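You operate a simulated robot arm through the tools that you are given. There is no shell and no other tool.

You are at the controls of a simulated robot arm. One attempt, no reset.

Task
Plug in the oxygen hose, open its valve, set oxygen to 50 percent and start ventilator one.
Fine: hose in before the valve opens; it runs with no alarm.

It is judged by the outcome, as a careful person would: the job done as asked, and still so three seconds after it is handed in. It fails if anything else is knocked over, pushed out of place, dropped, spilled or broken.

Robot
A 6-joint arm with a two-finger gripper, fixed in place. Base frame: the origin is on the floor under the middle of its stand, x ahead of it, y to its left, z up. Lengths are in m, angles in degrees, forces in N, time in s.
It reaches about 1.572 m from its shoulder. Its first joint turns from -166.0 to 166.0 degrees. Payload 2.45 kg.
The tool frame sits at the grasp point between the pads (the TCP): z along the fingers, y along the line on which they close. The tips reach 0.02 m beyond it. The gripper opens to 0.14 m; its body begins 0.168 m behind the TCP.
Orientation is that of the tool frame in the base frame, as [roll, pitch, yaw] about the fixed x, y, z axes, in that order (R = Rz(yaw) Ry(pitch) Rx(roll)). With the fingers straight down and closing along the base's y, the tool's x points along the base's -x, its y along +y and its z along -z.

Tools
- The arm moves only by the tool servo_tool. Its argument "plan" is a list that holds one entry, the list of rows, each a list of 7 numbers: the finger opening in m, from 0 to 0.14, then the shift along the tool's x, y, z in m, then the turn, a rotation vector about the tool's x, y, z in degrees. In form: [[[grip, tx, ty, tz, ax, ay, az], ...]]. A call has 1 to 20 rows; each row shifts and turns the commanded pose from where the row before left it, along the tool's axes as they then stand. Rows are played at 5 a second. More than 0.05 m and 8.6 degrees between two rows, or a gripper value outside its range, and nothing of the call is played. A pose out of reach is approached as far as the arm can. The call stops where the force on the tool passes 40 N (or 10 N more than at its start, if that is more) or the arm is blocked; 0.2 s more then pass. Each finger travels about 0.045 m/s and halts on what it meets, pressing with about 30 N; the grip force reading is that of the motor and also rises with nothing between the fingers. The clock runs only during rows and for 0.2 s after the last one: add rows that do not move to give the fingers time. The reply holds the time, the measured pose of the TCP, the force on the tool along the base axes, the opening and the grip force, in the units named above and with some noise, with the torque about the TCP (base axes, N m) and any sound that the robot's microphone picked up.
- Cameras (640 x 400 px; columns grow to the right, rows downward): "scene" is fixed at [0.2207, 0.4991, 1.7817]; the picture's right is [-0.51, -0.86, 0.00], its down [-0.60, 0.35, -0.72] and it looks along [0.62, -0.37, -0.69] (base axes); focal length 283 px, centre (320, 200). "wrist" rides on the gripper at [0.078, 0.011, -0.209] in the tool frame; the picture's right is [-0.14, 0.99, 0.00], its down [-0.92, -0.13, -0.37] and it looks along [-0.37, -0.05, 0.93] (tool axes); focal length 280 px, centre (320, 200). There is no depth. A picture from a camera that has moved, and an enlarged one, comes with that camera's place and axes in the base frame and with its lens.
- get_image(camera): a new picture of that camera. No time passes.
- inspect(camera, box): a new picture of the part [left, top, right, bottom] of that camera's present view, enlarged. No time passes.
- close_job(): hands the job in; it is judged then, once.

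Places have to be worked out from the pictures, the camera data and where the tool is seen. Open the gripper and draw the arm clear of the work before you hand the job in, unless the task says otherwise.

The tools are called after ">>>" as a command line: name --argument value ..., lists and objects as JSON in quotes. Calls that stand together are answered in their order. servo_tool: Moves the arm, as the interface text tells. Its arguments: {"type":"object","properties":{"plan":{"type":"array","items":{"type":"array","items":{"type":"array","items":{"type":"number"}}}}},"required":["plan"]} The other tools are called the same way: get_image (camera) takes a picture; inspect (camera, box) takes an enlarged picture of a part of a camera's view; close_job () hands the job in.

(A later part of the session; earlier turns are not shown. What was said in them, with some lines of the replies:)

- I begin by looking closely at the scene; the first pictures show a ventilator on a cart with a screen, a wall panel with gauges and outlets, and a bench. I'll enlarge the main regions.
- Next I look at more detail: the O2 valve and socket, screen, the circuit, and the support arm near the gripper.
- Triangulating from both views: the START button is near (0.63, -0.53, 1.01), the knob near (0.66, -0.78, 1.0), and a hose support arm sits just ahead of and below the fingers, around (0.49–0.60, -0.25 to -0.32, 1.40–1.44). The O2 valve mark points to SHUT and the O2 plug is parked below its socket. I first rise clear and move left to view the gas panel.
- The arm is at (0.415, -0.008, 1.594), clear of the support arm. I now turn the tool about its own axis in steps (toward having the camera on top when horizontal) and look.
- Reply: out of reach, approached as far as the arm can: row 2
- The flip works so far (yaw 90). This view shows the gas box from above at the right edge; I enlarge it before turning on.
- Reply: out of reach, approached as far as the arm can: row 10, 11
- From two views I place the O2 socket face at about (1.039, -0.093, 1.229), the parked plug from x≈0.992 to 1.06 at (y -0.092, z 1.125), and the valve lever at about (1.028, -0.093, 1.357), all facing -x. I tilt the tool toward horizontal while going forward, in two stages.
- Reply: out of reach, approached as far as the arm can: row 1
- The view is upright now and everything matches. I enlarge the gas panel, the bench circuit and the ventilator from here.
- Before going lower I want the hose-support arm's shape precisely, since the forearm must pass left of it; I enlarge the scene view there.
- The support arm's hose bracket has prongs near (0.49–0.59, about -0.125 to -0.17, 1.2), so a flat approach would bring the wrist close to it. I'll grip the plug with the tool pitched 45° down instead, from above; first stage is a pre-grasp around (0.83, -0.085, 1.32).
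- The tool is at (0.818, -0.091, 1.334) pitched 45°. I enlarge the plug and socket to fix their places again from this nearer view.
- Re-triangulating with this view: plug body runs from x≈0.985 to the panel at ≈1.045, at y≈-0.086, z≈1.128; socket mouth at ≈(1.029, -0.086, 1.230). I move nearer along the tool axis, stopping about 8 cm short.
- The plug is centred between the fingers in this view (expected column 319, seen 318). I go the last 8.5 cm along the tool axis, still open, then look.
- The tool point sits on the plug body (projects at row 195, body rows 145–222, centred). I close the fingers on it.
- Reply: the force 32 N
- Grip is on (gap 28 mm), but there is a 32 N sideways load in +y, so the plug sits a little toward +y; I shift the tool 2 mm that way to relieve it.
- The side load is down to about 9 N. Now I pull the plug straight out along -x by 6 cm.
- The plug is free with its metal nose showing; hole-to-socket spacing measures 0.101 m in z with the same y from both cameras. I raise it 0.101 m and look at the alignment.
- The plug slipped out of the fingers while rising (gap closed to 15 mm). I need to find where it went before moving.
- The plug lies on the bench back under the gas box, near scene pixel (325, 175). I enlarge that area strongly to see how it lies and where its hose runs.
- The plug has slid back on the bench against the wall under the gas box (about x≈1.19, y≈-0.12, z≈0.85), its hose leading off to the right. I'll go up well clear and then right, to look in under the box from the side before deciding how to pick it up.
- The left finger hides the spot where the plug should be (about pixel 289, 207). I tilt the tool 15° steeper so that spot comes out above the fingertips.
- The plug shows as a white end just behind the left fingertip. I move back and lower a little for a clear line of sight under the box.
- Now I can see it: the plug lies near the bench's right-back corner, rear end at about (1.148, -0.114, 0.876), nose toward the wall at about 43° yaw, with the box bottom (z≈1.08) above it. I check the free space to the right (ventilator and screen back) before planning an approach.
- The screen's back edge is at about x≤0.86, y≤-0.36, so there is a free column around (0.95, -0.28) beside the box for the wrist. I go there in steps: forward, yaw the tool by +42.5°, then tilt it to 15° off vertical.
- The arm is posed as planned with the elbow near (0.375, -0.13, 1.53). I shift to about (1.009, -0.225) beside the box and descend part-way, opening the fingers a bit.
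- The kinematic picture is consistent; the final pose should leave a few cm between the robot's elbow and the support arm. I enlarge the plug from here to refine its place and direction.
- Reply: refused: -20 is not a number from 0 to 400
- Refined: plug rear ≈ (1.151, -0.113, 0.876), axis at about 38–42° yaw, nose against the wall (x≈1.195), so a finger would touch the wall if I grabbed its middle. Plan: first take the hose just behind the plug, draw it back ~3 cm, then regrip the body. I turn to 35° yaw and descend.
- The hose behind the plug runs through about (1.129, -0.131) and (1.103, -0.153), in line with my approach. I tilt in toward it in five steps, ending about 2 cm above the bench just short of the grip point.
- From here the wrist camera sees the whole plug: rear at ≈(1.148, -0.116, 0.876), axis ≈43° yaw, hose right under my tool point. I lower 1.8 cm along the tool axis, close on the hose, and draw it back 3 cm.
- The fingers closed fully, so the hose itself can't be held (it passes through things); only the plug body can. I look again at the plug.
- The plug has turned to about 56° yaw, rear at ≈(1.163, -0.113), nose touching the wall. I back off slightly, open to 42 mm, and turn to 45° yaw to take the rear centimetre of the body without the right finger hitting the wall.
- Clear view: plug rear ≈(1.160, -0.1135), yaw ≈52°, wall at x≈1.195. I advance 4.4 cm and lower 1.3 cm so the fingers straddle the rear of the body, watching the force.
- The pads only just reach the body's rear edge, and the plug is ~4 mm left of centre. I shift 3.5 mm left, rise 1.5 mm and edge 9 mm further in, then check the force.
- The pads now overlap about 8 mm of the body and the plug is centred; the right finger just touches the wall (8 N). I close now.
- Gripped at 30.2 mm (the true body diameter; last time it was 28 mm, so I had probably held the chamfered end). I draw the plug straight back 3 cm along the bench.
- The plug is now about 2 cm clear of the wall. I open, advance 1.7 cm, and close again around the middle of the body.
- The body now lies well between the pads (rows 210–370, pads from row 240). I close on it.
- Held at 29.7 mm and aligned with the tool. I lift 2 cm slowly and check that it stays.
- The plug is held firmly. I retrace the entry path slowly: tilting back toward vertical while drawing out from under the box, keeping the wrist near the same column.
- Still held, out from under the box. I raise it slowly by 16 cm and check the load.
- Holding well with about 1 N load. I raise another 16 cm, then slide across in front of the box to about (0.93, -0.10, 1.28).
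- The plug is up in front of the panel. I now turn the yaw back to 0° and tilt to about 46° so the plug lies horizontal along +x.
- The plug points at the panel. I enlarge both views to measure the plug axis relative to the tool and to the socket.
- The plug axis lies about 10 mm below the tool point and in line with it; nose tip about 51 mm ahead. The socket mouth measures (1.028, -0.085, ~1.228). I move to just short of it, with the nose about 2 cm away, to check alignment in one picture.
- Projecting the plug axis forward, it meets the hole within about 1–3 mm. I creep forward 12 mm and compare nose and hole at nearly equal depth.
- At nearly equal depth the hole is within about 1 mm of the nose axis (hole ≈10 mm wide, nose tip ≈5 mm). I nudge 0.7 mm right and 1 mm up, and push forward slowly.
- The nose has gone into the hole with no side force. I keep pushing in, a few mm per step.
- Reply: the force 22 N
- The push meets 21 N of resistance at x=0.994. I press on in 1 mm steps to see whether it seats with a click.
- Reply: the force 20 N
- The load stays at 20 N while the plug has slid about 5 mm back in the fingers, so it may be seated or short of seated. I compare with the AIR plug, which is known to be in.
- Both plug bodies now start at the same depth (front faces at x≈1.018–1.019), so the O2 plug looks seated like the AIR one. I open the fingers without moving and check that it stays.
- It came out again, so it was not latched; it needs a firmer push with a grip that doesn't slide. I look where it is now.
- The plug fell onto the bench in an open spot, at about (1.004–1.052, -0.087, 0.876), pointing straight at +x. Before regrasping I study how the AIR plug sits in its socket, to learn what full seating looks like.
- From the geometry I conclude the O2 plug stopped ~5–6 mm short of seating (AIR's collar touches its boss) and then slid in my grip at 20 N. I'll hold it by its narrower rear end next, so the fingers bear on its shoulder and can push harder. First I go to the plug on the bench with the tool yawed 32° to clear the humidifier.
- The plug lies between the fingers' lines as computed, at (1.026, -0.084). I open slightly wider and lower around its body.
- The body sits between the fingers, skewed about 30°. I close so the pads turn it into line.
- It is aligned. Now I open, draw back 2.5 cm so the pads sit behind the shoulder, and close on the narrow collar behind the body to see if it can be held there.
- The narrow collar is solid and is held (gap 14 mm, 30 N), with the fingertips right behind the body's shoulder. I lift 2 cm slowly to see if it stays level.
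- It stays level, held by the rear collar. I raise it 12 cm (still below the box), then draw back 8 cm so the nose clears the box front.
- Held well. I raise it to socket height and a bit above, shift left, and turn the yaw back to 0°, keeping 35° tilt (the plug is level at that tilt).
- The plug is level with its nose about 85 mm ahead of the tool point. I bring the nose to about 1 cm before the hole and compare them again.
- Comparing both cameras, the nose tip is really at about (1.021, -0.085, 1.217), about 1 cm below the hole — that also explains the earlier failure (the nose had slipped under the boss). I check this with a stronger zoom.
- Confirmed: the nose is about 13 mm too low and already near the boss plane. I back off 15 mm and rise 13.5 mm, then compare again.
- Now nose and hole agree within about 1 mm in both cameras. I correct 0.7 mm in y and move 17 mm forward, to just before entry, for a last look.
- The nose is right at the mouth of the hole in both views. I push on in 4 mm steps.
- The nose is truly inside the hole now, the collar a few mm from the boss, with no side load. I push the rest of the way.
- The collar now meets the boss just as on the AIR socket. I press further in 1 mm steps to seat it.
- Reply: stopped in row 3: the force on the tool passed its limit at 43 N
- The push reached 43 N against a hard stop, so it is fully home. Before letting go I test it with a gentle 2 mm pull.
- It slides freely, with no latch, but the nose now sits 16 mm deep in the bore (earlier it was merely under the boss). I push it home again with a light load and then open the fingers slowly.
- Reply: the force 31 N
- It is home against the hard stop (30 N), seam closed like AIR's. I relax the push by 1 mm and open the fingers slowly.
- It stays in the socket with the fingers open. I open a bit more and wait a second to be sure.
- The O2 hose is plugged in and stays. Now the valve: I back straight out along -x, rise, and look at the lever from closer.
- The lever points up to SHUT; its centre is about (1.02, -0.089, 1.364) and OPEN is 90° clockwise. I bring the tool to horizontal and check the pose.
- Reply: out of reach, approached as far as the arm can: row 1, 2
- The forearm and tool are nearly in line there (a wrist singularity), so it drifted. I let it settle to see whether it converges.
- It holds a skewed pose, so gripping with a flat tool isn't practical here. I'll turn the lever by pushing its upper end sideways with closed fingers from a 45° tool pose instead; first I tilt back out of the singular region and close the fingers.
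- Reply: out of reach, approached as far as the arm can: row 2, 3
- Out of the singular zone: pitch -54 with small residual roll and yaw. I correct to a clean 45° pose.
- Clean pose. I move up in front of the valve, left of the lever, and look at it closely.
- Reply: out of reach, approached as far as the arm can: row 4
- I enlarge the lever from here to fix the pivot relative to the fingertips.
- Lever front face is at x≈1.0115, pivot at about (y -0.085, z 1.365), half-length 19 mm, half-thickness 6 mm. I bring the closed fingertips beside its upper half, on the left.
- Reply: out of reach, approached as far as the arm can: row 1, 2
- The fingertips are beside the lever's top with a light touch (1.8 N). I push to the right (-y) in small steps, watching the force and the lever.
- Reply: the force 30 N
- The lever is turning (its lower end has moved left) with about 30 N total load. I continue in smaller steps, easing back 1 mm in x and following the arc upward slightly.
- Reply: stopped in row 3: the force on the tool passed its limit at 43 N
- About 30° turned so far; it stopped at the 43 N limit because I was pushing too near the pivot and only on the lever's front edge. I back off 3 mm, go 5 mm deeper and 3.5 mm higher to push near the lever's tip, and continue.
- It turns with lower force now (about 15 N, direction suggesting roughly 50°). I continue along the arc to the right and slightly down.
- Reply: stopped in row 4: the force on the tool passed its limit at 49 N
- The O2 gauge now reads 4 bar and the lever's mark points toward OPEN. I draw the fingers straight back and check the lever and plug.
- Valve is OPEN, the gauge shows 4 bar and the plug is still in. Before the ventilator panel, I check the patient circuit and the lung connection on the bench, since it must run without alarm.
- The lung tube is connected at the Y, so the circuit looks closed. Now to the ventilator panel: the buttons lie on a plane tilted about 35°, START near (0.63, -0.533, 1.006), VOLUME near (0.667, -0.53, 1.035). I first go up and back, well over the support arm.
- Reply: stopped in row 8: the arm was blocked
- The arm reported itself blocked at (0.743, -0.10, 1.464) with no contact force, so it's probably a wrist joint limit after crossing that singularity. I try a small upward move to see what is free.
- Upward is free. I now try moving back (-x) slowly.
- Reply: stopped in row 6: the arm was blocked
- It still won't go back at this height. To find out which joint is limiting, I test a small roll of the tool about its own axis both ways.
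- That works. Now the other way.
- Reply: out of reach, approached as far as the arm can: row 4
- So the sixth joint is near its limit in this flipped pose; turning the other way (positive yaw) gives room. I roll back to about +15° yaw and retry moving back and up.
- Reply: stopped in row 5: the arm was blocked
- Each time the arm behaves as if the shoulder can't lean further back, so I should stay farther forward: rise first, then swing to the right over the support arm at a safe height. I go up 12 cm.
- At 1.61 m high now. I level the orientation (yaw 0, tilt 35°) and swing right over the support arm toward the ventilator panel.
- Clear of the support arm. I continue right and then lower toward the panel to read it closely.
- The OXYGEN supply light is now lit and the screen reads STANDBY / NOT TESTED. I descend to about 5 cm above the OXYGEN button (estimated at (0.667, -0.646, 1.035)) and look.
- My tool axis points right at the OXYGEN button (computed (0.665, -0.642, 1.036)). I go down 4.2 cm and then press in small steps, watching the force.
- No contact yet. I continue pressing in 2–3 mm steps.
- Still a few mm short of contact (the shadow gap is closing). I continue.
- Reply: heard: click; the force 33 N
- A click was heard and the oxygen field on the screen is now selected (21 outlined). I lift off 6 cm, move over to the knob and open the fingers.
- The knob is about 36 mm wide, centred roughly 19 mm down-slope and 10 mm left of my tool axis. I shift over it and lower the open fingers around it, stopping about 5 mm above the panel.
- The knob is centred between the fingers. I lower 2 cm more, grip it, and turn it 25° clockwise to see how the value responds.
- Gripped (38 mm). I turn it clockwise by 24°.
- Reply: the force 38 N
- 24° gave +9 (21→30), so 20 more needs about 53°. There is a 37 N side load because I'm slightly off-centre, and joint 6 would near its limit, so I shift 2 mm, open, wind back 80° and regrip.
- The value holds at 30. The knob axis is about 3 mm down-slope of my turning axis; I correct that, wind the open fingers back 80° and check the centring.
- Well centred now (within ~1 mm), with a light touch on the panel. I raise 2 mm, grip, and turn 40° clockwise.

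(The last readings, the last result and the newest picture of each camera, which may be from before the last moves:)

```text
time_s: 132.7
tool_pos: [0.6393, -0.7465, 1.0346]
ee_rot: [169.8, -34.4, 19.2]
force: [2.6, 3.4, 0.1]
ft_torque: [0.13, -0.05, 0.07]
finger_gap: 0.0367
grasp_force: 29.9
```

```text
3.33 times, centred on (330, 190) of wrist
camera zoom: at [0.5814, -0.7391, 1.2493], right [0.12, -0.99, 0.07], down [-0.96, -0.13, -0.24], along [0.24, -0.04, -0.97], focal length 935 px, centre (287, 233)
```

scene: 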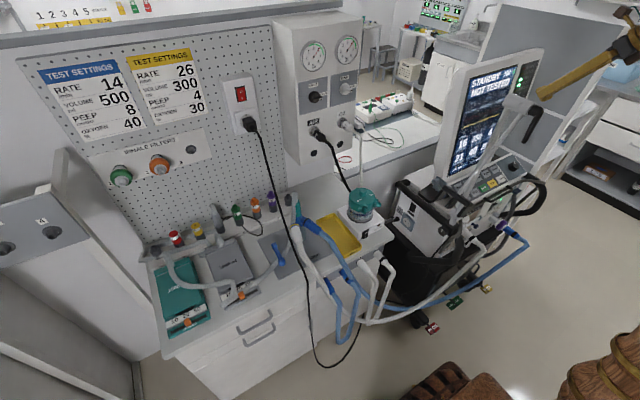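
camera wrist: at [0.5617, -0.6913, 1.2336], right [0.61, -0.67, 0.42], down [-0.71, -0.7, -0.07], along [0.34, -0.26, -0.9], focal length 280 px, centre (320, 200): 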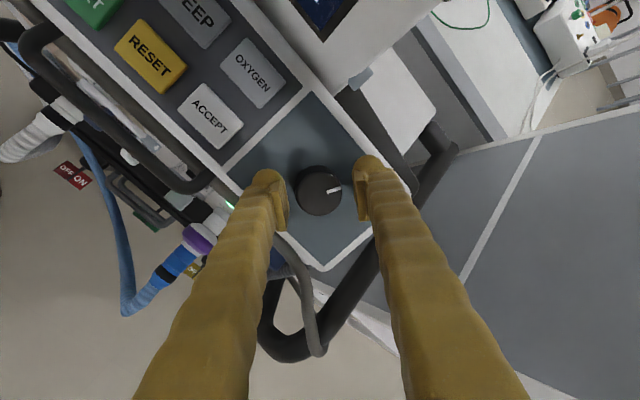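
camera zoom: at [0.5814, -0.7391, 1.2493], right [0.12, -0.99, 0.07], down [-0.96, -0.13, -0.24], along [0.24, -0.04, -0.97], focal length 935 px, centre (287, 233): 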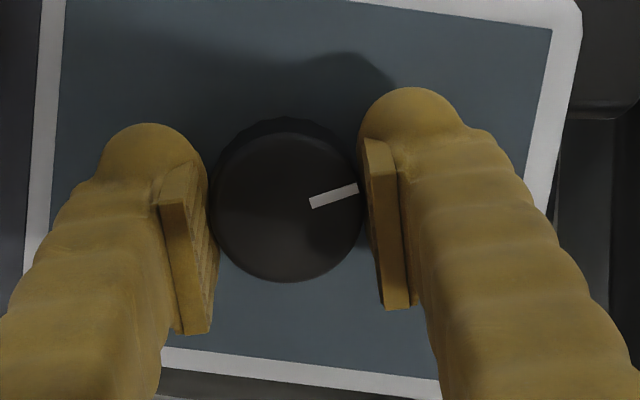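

The field now reads 40. I zoom to read it exactly before the last turn.

>>> inspect --camera "scene" --box '[460, 130, 500, 170]'

>>> servo_tool --plan '[[[0.025, 0, 0, 0, 0, 0, 8], [0.025, 0, 0, 0, 0, 0, 7], [0.025, 0, 0, 0, 0, 0, 0]]]'

>>> inspect --camera "scene" --box '[460, 130, 500, 170]'

```text
10.00 times, centred on (480, 150) of scene
camera zoom: at [0.2207, 0.4991, 1.7817], right [-0.51, -0.86, 0.0], down [-0.6, 0.35, -0.72], along [0.62, -0.37, -0.69], focal length 2831 px, centre (-1280, 700)
```

zoom: 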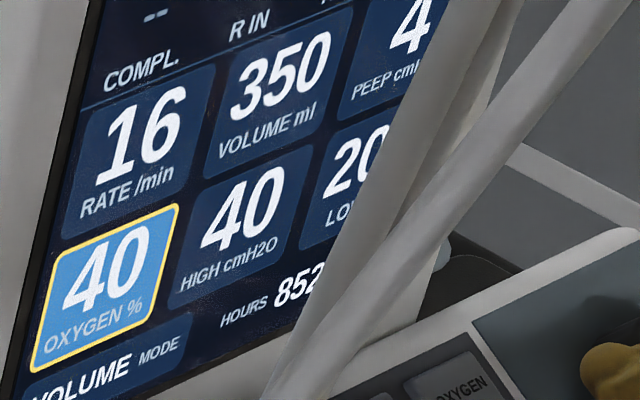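

```text
time_s: 133.5
tool_pos: [0.6394, -0.7468, 1.0336]
ee_rot: [-179.7, -35.6, 0.9]
force: [-0.4, 2.1, 8.8]
ft_torque: [0.06, 0.0, 0.06]
finger_gap: 0.0367
grasp_force: 29.4
```

```text
10.00 times, centred on (480, 150) of scene
camera zoom: at [0.2207, 0.4991, 1.7817], right [-0.51, -0.86, 0.0], down [-0.6, 0.35, -0.72], along [0.62, -0.37, -0.69], focal length 2831 px, centre (-1280, 700)
```

zoom: 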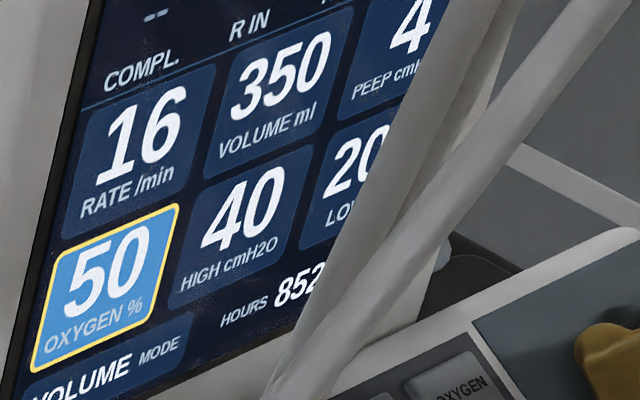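

It reads 50. I open the fingers gently and check the value stays.

>>> servo_tool --plan '[[[0.038, 0, 0, 0, 0, 0, 0], [0.045, 0, 0, 0, 0, 0, 0], [0.058, 0, 0, 0, 0, 0, 0], [0.058, 0, 0, -0.02, 0, 0, 0], [0.058, 0, 0, -0.03, 0, 0, 0], [0.058, 0, 0, -0.02, 0, 0, 0], [0.058, 0, 0, 0, 0, 0, 0]]]'

>>> inspect --camera "scene" --box '[460, 130, 500, 170]'

>>> get_image --camera "wrist"

```text
time_s: 135.1
tool_pos: [0.598, -0.746, 1.0914]
ee_rot: [-179.8, -35.5, 1.0]
force: [-0.5, 0.3, 0.4]
ft_torque: [0.03, 0.03, 0.0]
finger_gap: 0.0579
grasp_force: 0.0
```

```text
10.00 times, centred on (480, 150) of scene
camera zoom: at [0.2207, 0.4991, 1.7817], right [-0.51, -0.86, 0.0], down [-0.6, 0.35, -0.72], along [0.62, -0.37, -0.69], focal length 2831 px, centre (-1280, 700)
```

zoom: 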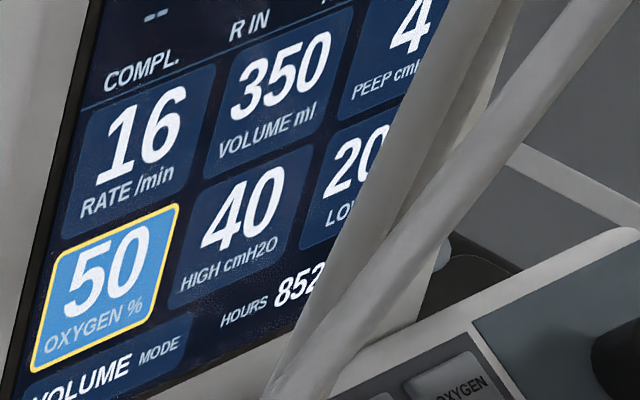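

```text
taken
camera wrist: at [0.5403, -0.7601, 1.3061], right [-0.09, -0.99, -0.08], down [-0.97, 0.11, -0.23], along [0.24, 0.06, -0.97], focal length 280 px, centre (320, 200)
```

wrist: 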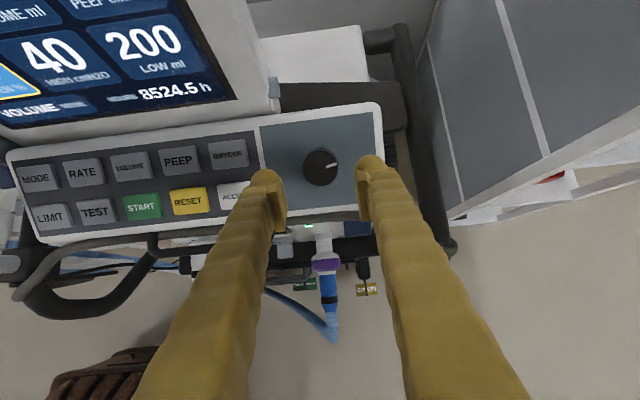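

50 is set and still selected. I close the fingers and move over to the ACCEPT button.

>>> servo_tool --plan '[[[0.04, 0, -0.02, 0, 0, 0, 0], [0.02, 0, -0.025, 0, 0, 0, 0], [0.0, 0, -0.028, 0, 0, 0, 0], [0.0, 0, -0.0275, 0, 0, 0, 0], [0.0, -0.0097, 0, 0.0167, 0, 0, 0], [0.0, -0.0097, 0, 0.0167, 0, 0, 0], [0.0, 0, 0, 0, 0, 0, 0]]]'

>>> get_image --camera "wrist"

>>> inspect --camera "scene" --box '[450, 140, 550, 220]'

```text
time_s: 136.7
tool_pos: [0.6012, -0.644, 1.0534]
ee_rot: [-179.8, -35.5, 0.9]
force: [0.1, 0.4, -0.6]
ft_torque: [0.01, -0.03, 0.01]
finger_gap: 0.0
grasp_force: 29.1
```

```text
taken
camera wrist: at [0.5425, -0.6584, 1.2681], right [-0.09, -0.99, -0.08], down [-0.97, 0.11, -0.23], along [0.24, 0.06, -0.97], focal length 280 px, centre (320, 200)
```

wrist: 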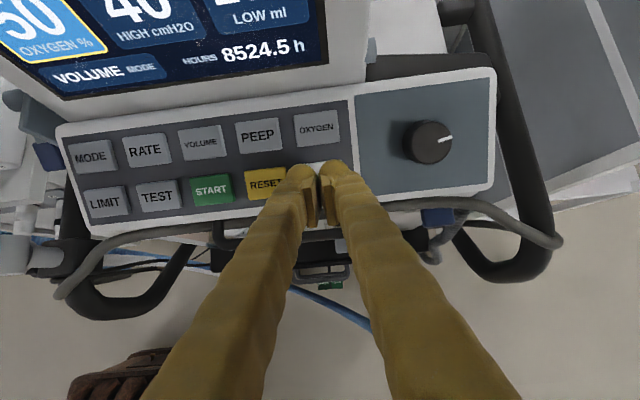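

```text
5.00 times, centred on (500, 180) of scene
camera zoom: at [0.2207, 0.4991, 1.7817], right [-0.51, -0.86, 0.0], down [-0.6, 0.35, -0.72], along [0.62, -0.37, -0.69], focal length 1415 px, centre (-580, 300)
```

zoom: 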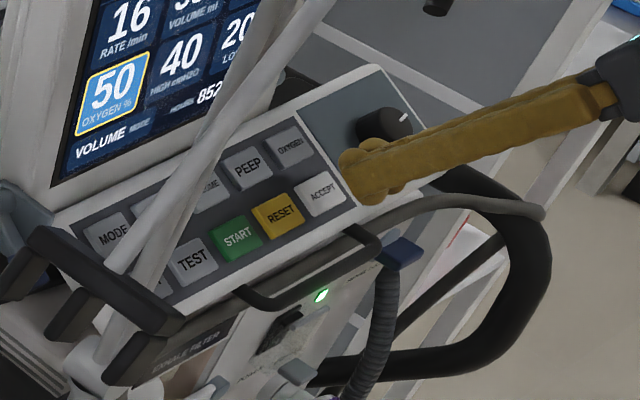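

I'm above ACCEPT. I go down 3.6 cm and press in small steps.

>>> servo_tool --plan '[[[0.0, 0, 0, 0.015, 0, 0, 0], [0.0, 0, 0, 0.015, 0, 0, 0], [0.0, 0, 0, 0.006, 0, 0, 0], [0.0, 0, 0, 0.003, 0, 0, 0], [0.0, 0, 0, 0.003, 0, 0, 0], [0.0, 0, 0, 0, 0, 0, 0]]]'

>>> inspect --camera "scene" --box '[440, 60, 540, 180]'

```text
time_s: 138.1
tool_pos: [0.6248, -0.6443, 1.0197]
ee_rot: [-179.9, -35.7, 1.1]
force: [-8.9, 2.6, 20.0]
ft_torque: [-0.1, 0.13, 0.11]
finger_gap: 0.0059
grasp_force: 29.0
heard: click
```

```text
3.33 times, centred on (490, 120) of scene
camera zoom: at [0.2207, 0.4991, 1.7817], right [-0.51, -0.86, 0.0], down [-0.6, 0.35, -0.72], along [0.62, -0.37, -0.69], focal length 944 px, centre (-247, 467)
```

zoom: 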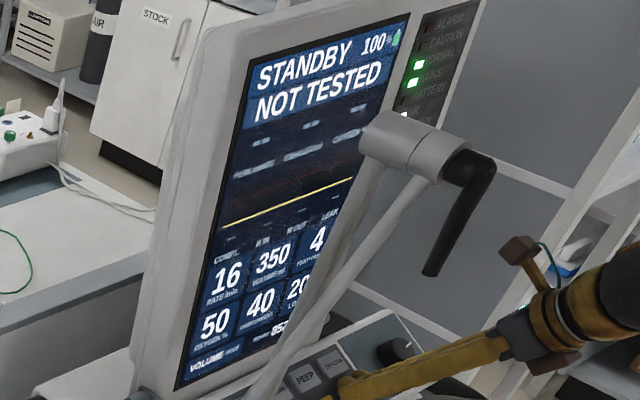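

Click heard, and the screen now shows OXYGEN 50 accepted. Next is START: I lift off 5 cm and move two button pitches left.

>>> servo_tool --plan '[[[0.0, 0, 0, -0.015, 0, 0, 0], [0.0, 0, 0, -0.02, 0, 0, 0], [0.0, 0, 0, -0.015, 0, 0, 0], [0.0, 0.0005, -0.036, 0, 0, 0, 0], [0.0, 0.0005, -0.037, 0, 0, 0, 0], [0.0, 0.0005, -0.036, 0, 0, 0, 0], [0.0, 0, 0, 0, 0, 0, 0]]]'

>>> get_image --camera "wrist"

>>> inspect --camera "scene" --box '[440, 120, 540, 220]'

```text
time_s: 139.7
tool_pos: [0.5955, -0.5377, 1.06]
ee_rot: [-179.8, -35.5, 1.0]
force: [-0.6, 0.8, -0.6]
ft_torque: [-0.04, -0.03, 0.0]
finger_gap: 0.0
grasp_force: 29.4
```

```text
taken
camera wrist: at [0.5369, -0.5507, 1.2762], right [-0.09, -0.99, -0.08], down [-0.97, 0.11, -0.23], along [0.24, 0.06, -0.97], focal length 280 px, centre (320, 200)
```

wrist: 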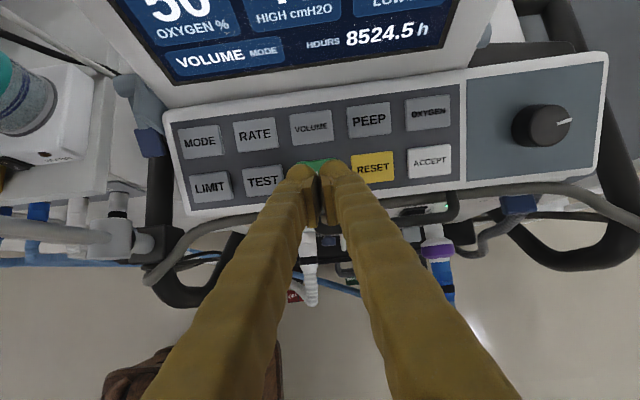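

```text
4.00 times, centred on (490, 170) of scene
camera zoom: at [0.2207, 0.4991, 1.7817], right [-0.51, -0.86, 0.0], down [-0.6, 0.35, -0.72], along [0.62, -0.37, -0.69], focal length 1132 px, centre (-360, 320)
```

zoom: 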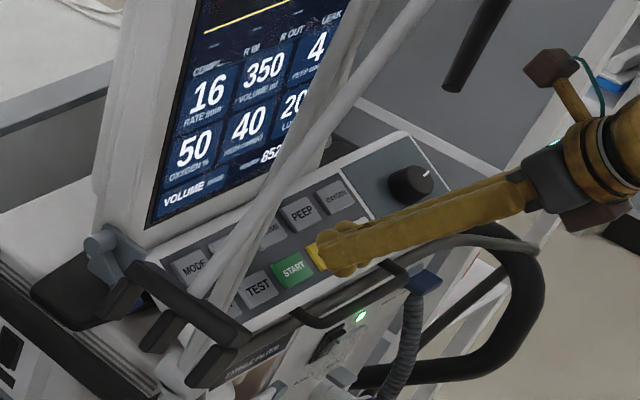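

I'm right above START. I press it: down 3.6 cm, then small steps.

>>> servo_tool --plan '[[[0.0, 0, 0, 0.018, 0, 0, 0], [0.0, 0, 0, 0.018, 0, 0, 0], [0.0, 0, 0, 0.006, 0, 0, 0], [0.0, 0, 0, 0.003, 0, 0, 0], [0.0, 0, 0, 0.003, 0, 0, 0], [0.0, 0, 0, 0, 0, 0, 0]]]'

>>> inspect --camera "scene" --box '[440, 60, 540, 180]'

```text
time_s: 141.1
tool_pos: [0.6223, -0.5372, 1.0216]
ee_rot: [-179.8, -35.5, 1.0]
force: [-1.1, 0.0, 2.6]
ft_torque: [0.0, 0.01, -0.02]
finger_gap: 0.0057
grasp_force: 29.2
heard: click
```

```text
3.33 times, centred on (490, 120) of scene
camera zoom: at [0.2207, 0.4991, 1.7817], right [-0.51, -0.86, 0.0], down [-0.6, 0.35, -0.72], along [0.62, -0.37, -0.69], focal length 944 px, centre (-247, 467)
```

zoom: 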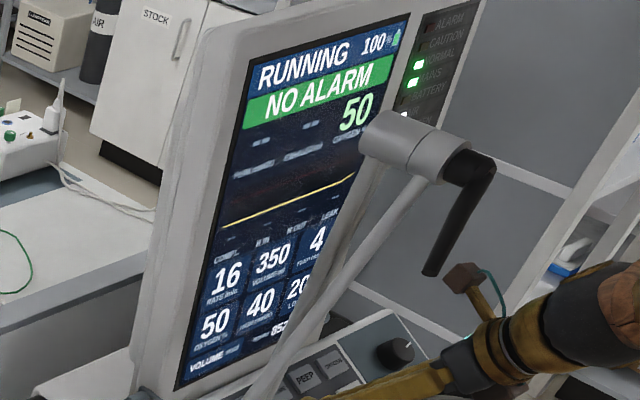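

The screen shows RUNNING, NO ALARM, oxygen 50. I lift off straight back, open the fingers and watch whether it keeps running.

>>> servo_tool --plan '[[[0.0, 0, 0, -0.015, 0, 0, 0], [0.0, 0, 0, -0.03, 0, 0, 0], [0.02, 0, 0, -0.035, 0, 0, 0], [0.04, 0.02, 0, -0.028, 0, 0, 0], [0.06, 0.02, 0, -0.028, 0, 0, 0], [0.07, 0.02, 0, -0.028, 0, 0, 0], [0.07, 0.02, 0, -0.028, 0, 0, 0], [0.07, 0.02, 0, -0.028, 0, 0, 0], [0.07, 0, 0, 0, 0, 0, 0], [0.07, 0, 0, 0, 0, 0, 0]]]'

>>> get_image --camera "wrist"

>>> get_image --camera "scene"

>>> inspect --camera "scene" --box '[440, 60, 540, 180]'

```text
time_s: 143.3
tool_pos: [0.5779, -0.5389, 1.2587]
ee_rot: [-179.7, -35.4, 1.0]
force: [-0.7, -0.2, -0.8]
ft_torque: [0.0, 0.01, 0.02]
finger_gap: 0.0699
grasp_force: 0.1
```

```text
taken
camera wrist: at [0.52, -0.5525, 1.4739], right [-0.09, -0.99, -0.08], down [-0.97, 0.11, -0.23], along [0.24, 0.06, -0.97], focal length 280 px, centre (320, 200)
```

wrist: 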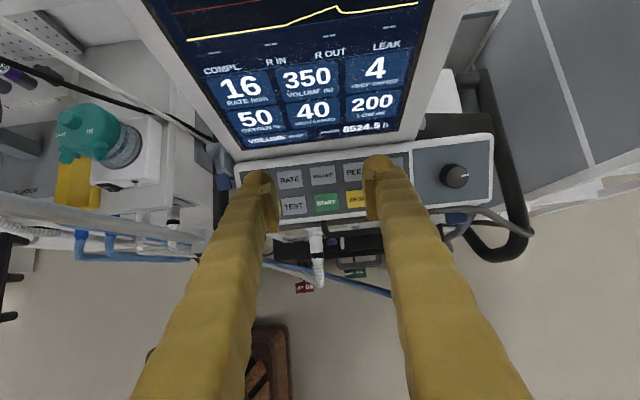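

```text
taken
```

scene: 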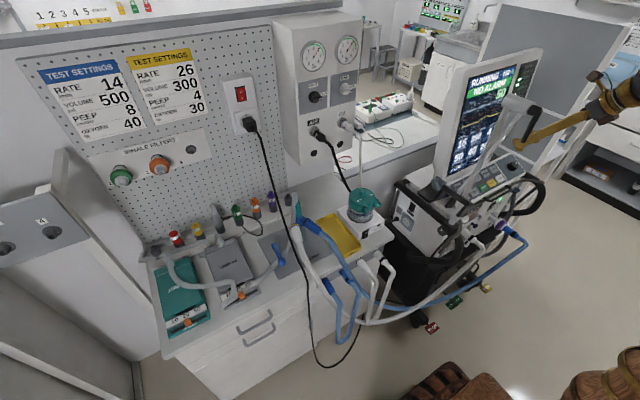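

```text
3.33 times, centred on (490, 120) of scene
camera zoom: at [0.2207, 0.4991, 1.7817], right [-0.51, -0.86, 0.0], down [-0.6, 0.35, -0.72], along [0.62, -0.37, -0.69], focal length 944 px, centre (-247, 467)
```

zoom: 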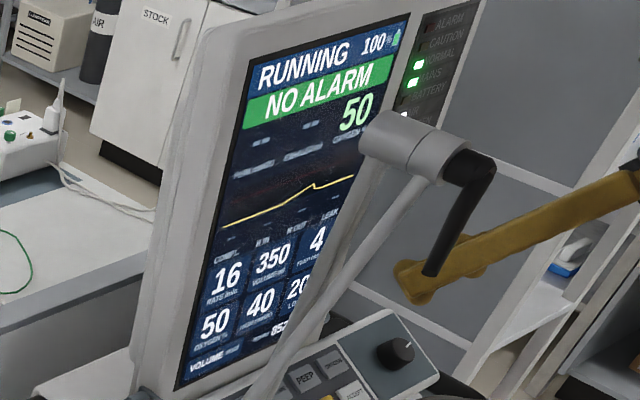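

It is breathing (waveform moving), still NO ALARM. I raise the arm well clear and let several breaths pass.

>>> servo_tool --plan '[[[0.07, 0.0232, 0, -0.0326, 0, 0, 0], [0.07, 0.0232, 0, -0.0326, 0, 0, 0], [0.07, 0.0232, 0, -0.0326, 0, 0, 0], [0.07, 0.0232, 0, -0.0326, 0, 0, 0], [0.07, 0.0232, 0, -0.0326, 0, 0, 0], [0.07, 0.0232, 0, -0.0326, 0, 0, 0], [0.07, 0, 0, 0, 0, 0, 0], [0.07, 0, 0, 0, 0, 0, 0], [0.07, 0, 0, 0, 0, 0, 0], [0.07, 0, 0, 0, 0, 0, 0], [0.07, 0, 0, 0, 0, 0, 0], [0.07, 0, 0, 0, 0, 0, 0], [0.07, 0, 0, 0, 0, 0, 0], [0.07, 0, 0, 0, 0, 0, 0], [0.07, 0, 0, 0, 0, 0, 0], [0.07, 0, 0, 0, 0, 0, 0], [0.07, 0, 0, 0, 0, 0, 0], [0.07, 0, 0, 0, 0, 0, 0], [0.07, 0, 0, 0, 0, 0, 0], [0.07, 0, 0, 0, 0, 0, 0]]]'

>>> get_image --camera "wrist"

>>> inspect --camera "scene" --box '[440, 60, 540, 180]'

```text
time_s: 147.5
tool_pos: [0.5758, -0.5398, 1.4977]
ee_rot: [-179.8, -35.5, 1.1]
force: [0.9, 0.7, -0.1]
ft_torque: [-0.02, -0.02, 0.02]
finger_gap: 0.07
grasp_force: 0.0
```

```text
taken
camera wrist: at [0.5176, -0.5527, 1.7131], right [-0.09, -0.99, -0.08], down [-0.97, 0.11, -0.23], along [0.24, 0.06, -0.97], focal length 280 px, centre (320, 200)
```

wrist: 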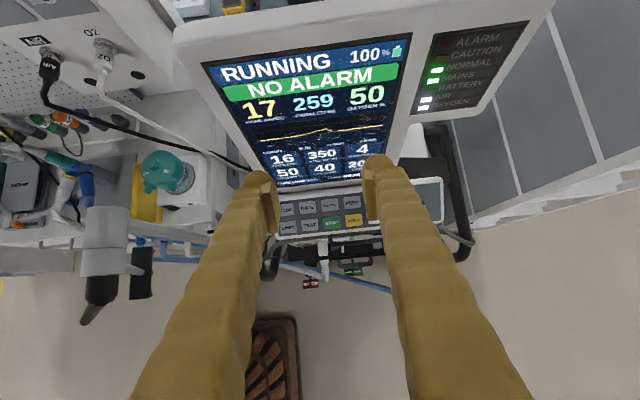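

```text
3.33 times, centred on (490, 120) of scene
camera zoom: at [0.2207, 0.4991, 1.7817], right [-0.51, -0.86, 0.0], down [-0.6, 0.35, -0.72], along [0.62, -0.37, -0.69], focal length 944 px, centre (-247, 467)
```

zoom: 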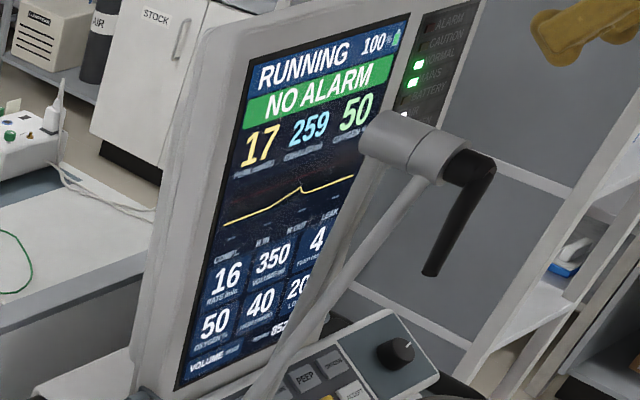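

Readings: peak 17, exhaled 259 ml (above the 200 low limit), oxygen 50, NO ALARM. I wait a few more breaths and check plug, valve and gauge again.

>>> servo_tool --plan '[[[0.07, 0, 0, 0, 0, 0, 0], [0.07, 0, 0, 0, 0, 0, 0], [0.07, 0, 0, 0, 0, 0, 0], [0.07, 0, 0, 0, 0, 0, 0], [0.07, 0, 0, 0, 0, 0, 0], [0.07, 0, 0, 0, 0, 0, 0], [0.07, 0, 0, 0, 0, 0, 0], [0.07, 0, 0, 0, 0, 0, 0], [0.07, 0, 0, 0, 0, 0, 0], [0.07, 0, 0, 0, 0, 0, 0], [0.07, 0, 0, 0, 0, 0, 0], [0.07, 0, 0, 0, 0, 0, 0], [0.07, 0, 0, 0, 0, 0, 0], [0.07, 0, 0, 0, 0, 0, 0], [0.07, 0, 0, 0, 0, 0, 0], [0.07, 0, 0, 0, 0, 0, 0], [0.07, 0, 0, 0, 0, 0, 0], [0.07, 0, 0, 0, 0, 0, 0], [0.07, 0, 0, 0, 0, 0, 0], [0.07, 0, 0, 0, 0, 0, 0]]]'

>>> servo_tool --plan '[[[0.07, 0, 0, 0, 0, 0, 0], [0.07, 0, 0, 0, 0, 0, 0], [0.07, 0, 0, 0, 0, 0, 0], [0.07, 0, 0, 0, 0, 0, 0], [0.07, 0, 0, 0, 0, 0, 0], [0.07, 0, 0, 0, 0, 0, 0], [0.07, 0, 0, 0, 0, 0, 0], [0.07, 0, 0, 0, 0, 0, 0], [0.07, 0, 0, 0, 0, 0, 0], [0.07, 0, 0, 0, 0, 0, 0], [0.07, 0, 0, 0, 0, 0, 0], [0.07, 0, 0, 0, 0, 0, 0], [0.07, 0, 0, 0, 0, 0, 0], [0.07, 0, 0, 0, 0, 0, 0], [0.07, 0, 0, 0, 0, 0, 0], [0.07, 0, 0, 0, 0, 0, 0], [0.07, 0, 0, 0, 0, 0, 0], [0.07, 0, 0, 0, 0, 0, 0], [0.07, 0, 0, 0, 0, 0, 0], [0.07, 0, 0, 0, 0, 0, 0]]]'

>>> inspect --camera "wrist" --box '[190, 20, 560, 200]'

>>> inspect --camera "scene" --box '[280, 20, 400, 170]'

>>> get_image --camera "scene"

```text
time_s: 151.7
tool_pos: [0.5745, -0.5398, 1.4983]
ee_rot: [-179.8, -35.5, 1.0]
force: [0.1, 0.6, 0.6]
ft_torque: [0.01, 0.03, 0.01]
finger_gap: 0.07
grasp_force: 0.1
```

```text
time_s: 155.9
tool_pos: [0.5758, -0.5388, 1.4976]
ee_rot: [-179.8, -35.5, 1.1]
force: [-0.4, 0.0, 0.7]
ft_torque: [0.0, -0.01, -0.01]
finger_gap: 0.0701
grasp_force: 0.0
```

```text
1.73 times, centred on (375, 110) of wrist
camera zoom: at [0.5176, -0.5526, 1.7131], right [-0.09, -0.99, -0.08], down [-0.97, 0.11, -0.23], along [0.24, 0.06, -0.97], focal length 485 px, centre (225, 356)
```

zoom: 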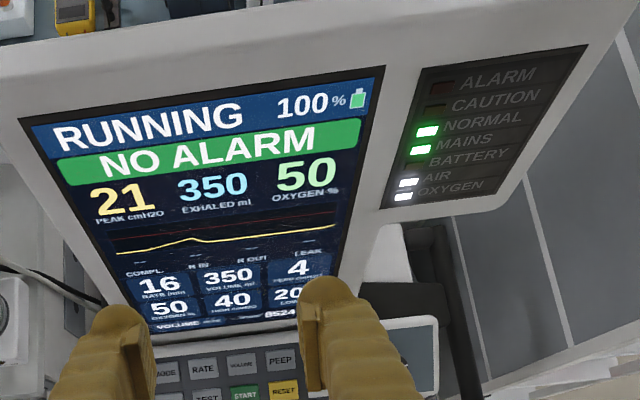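

```text
2.67 times, centred on (340, 95) of scene
camera zoom: at [0.2207, 0.4991, 1.7817], right [-0.51, -0.86, 0.0], down [-0.6, 0.35, -0.72], along [0.62, -0.37, -0.69], focal length 755 px, centre (267, 480)
```

zoom: 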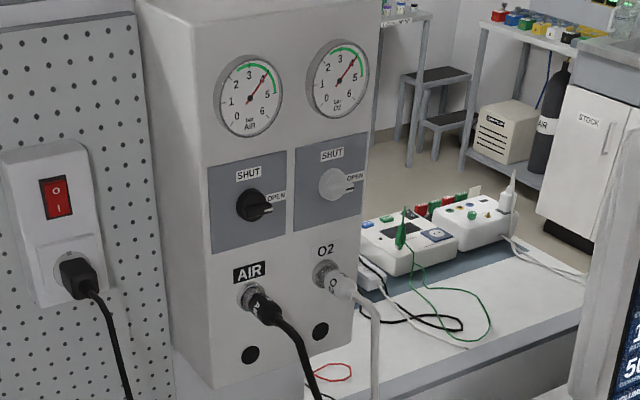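

```text
taken
```

scene: 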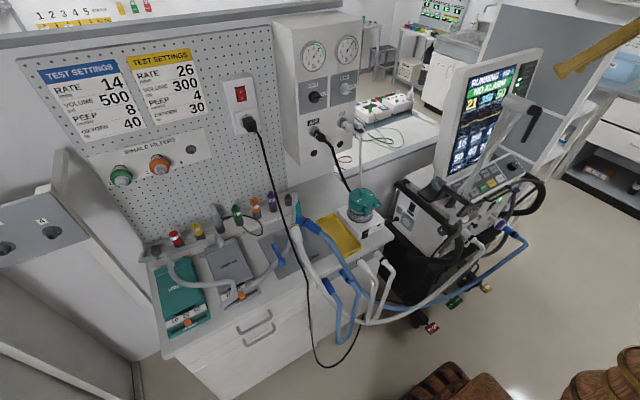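

Everything is as asked: the O2 plug is seated, the lever is at OPEN with 4 bar, and the screen shows RUNNING, NO ALARM with oxygen 50 and exhaled 350 ml. The gripper is open and clear of the work, and nothing else has moved, so I hand the job in.

>>> close_job

```text
The job is handed in.
```

The oxygen hose is plugged in, its valve is open, and the ventilator is running at 50 percent oxygen with no alarm. I handed the job in with the gripper open and the arm clear.

- **Hose and valve:** The hose was in before I opened the valve. The lever points to OPEN and the oxygen gauge reads 4 bar.
- **Ventilator:** At my last check, about 15 s after START, the screen showed RUNNING and NO ALARM. Peak pressure was 21 cmH2O, exhaled volume 350 ml and oxygen 50 percent.
- **Plug dropped twice:** On the way in, the hose plug slipped from the gripper twice and fell onto the bench. The second fall was because I had not lined it up with the socket. I regripped it behind the body and pushed it fully home. It holds in the socket, but I felt no latch.
- **Self-test:** The screen said NOT TESTED before I pressed START. You didn't ask for a self-test, so I didn't run one.

Nothing else looks moved or knocked over in the final pictures.
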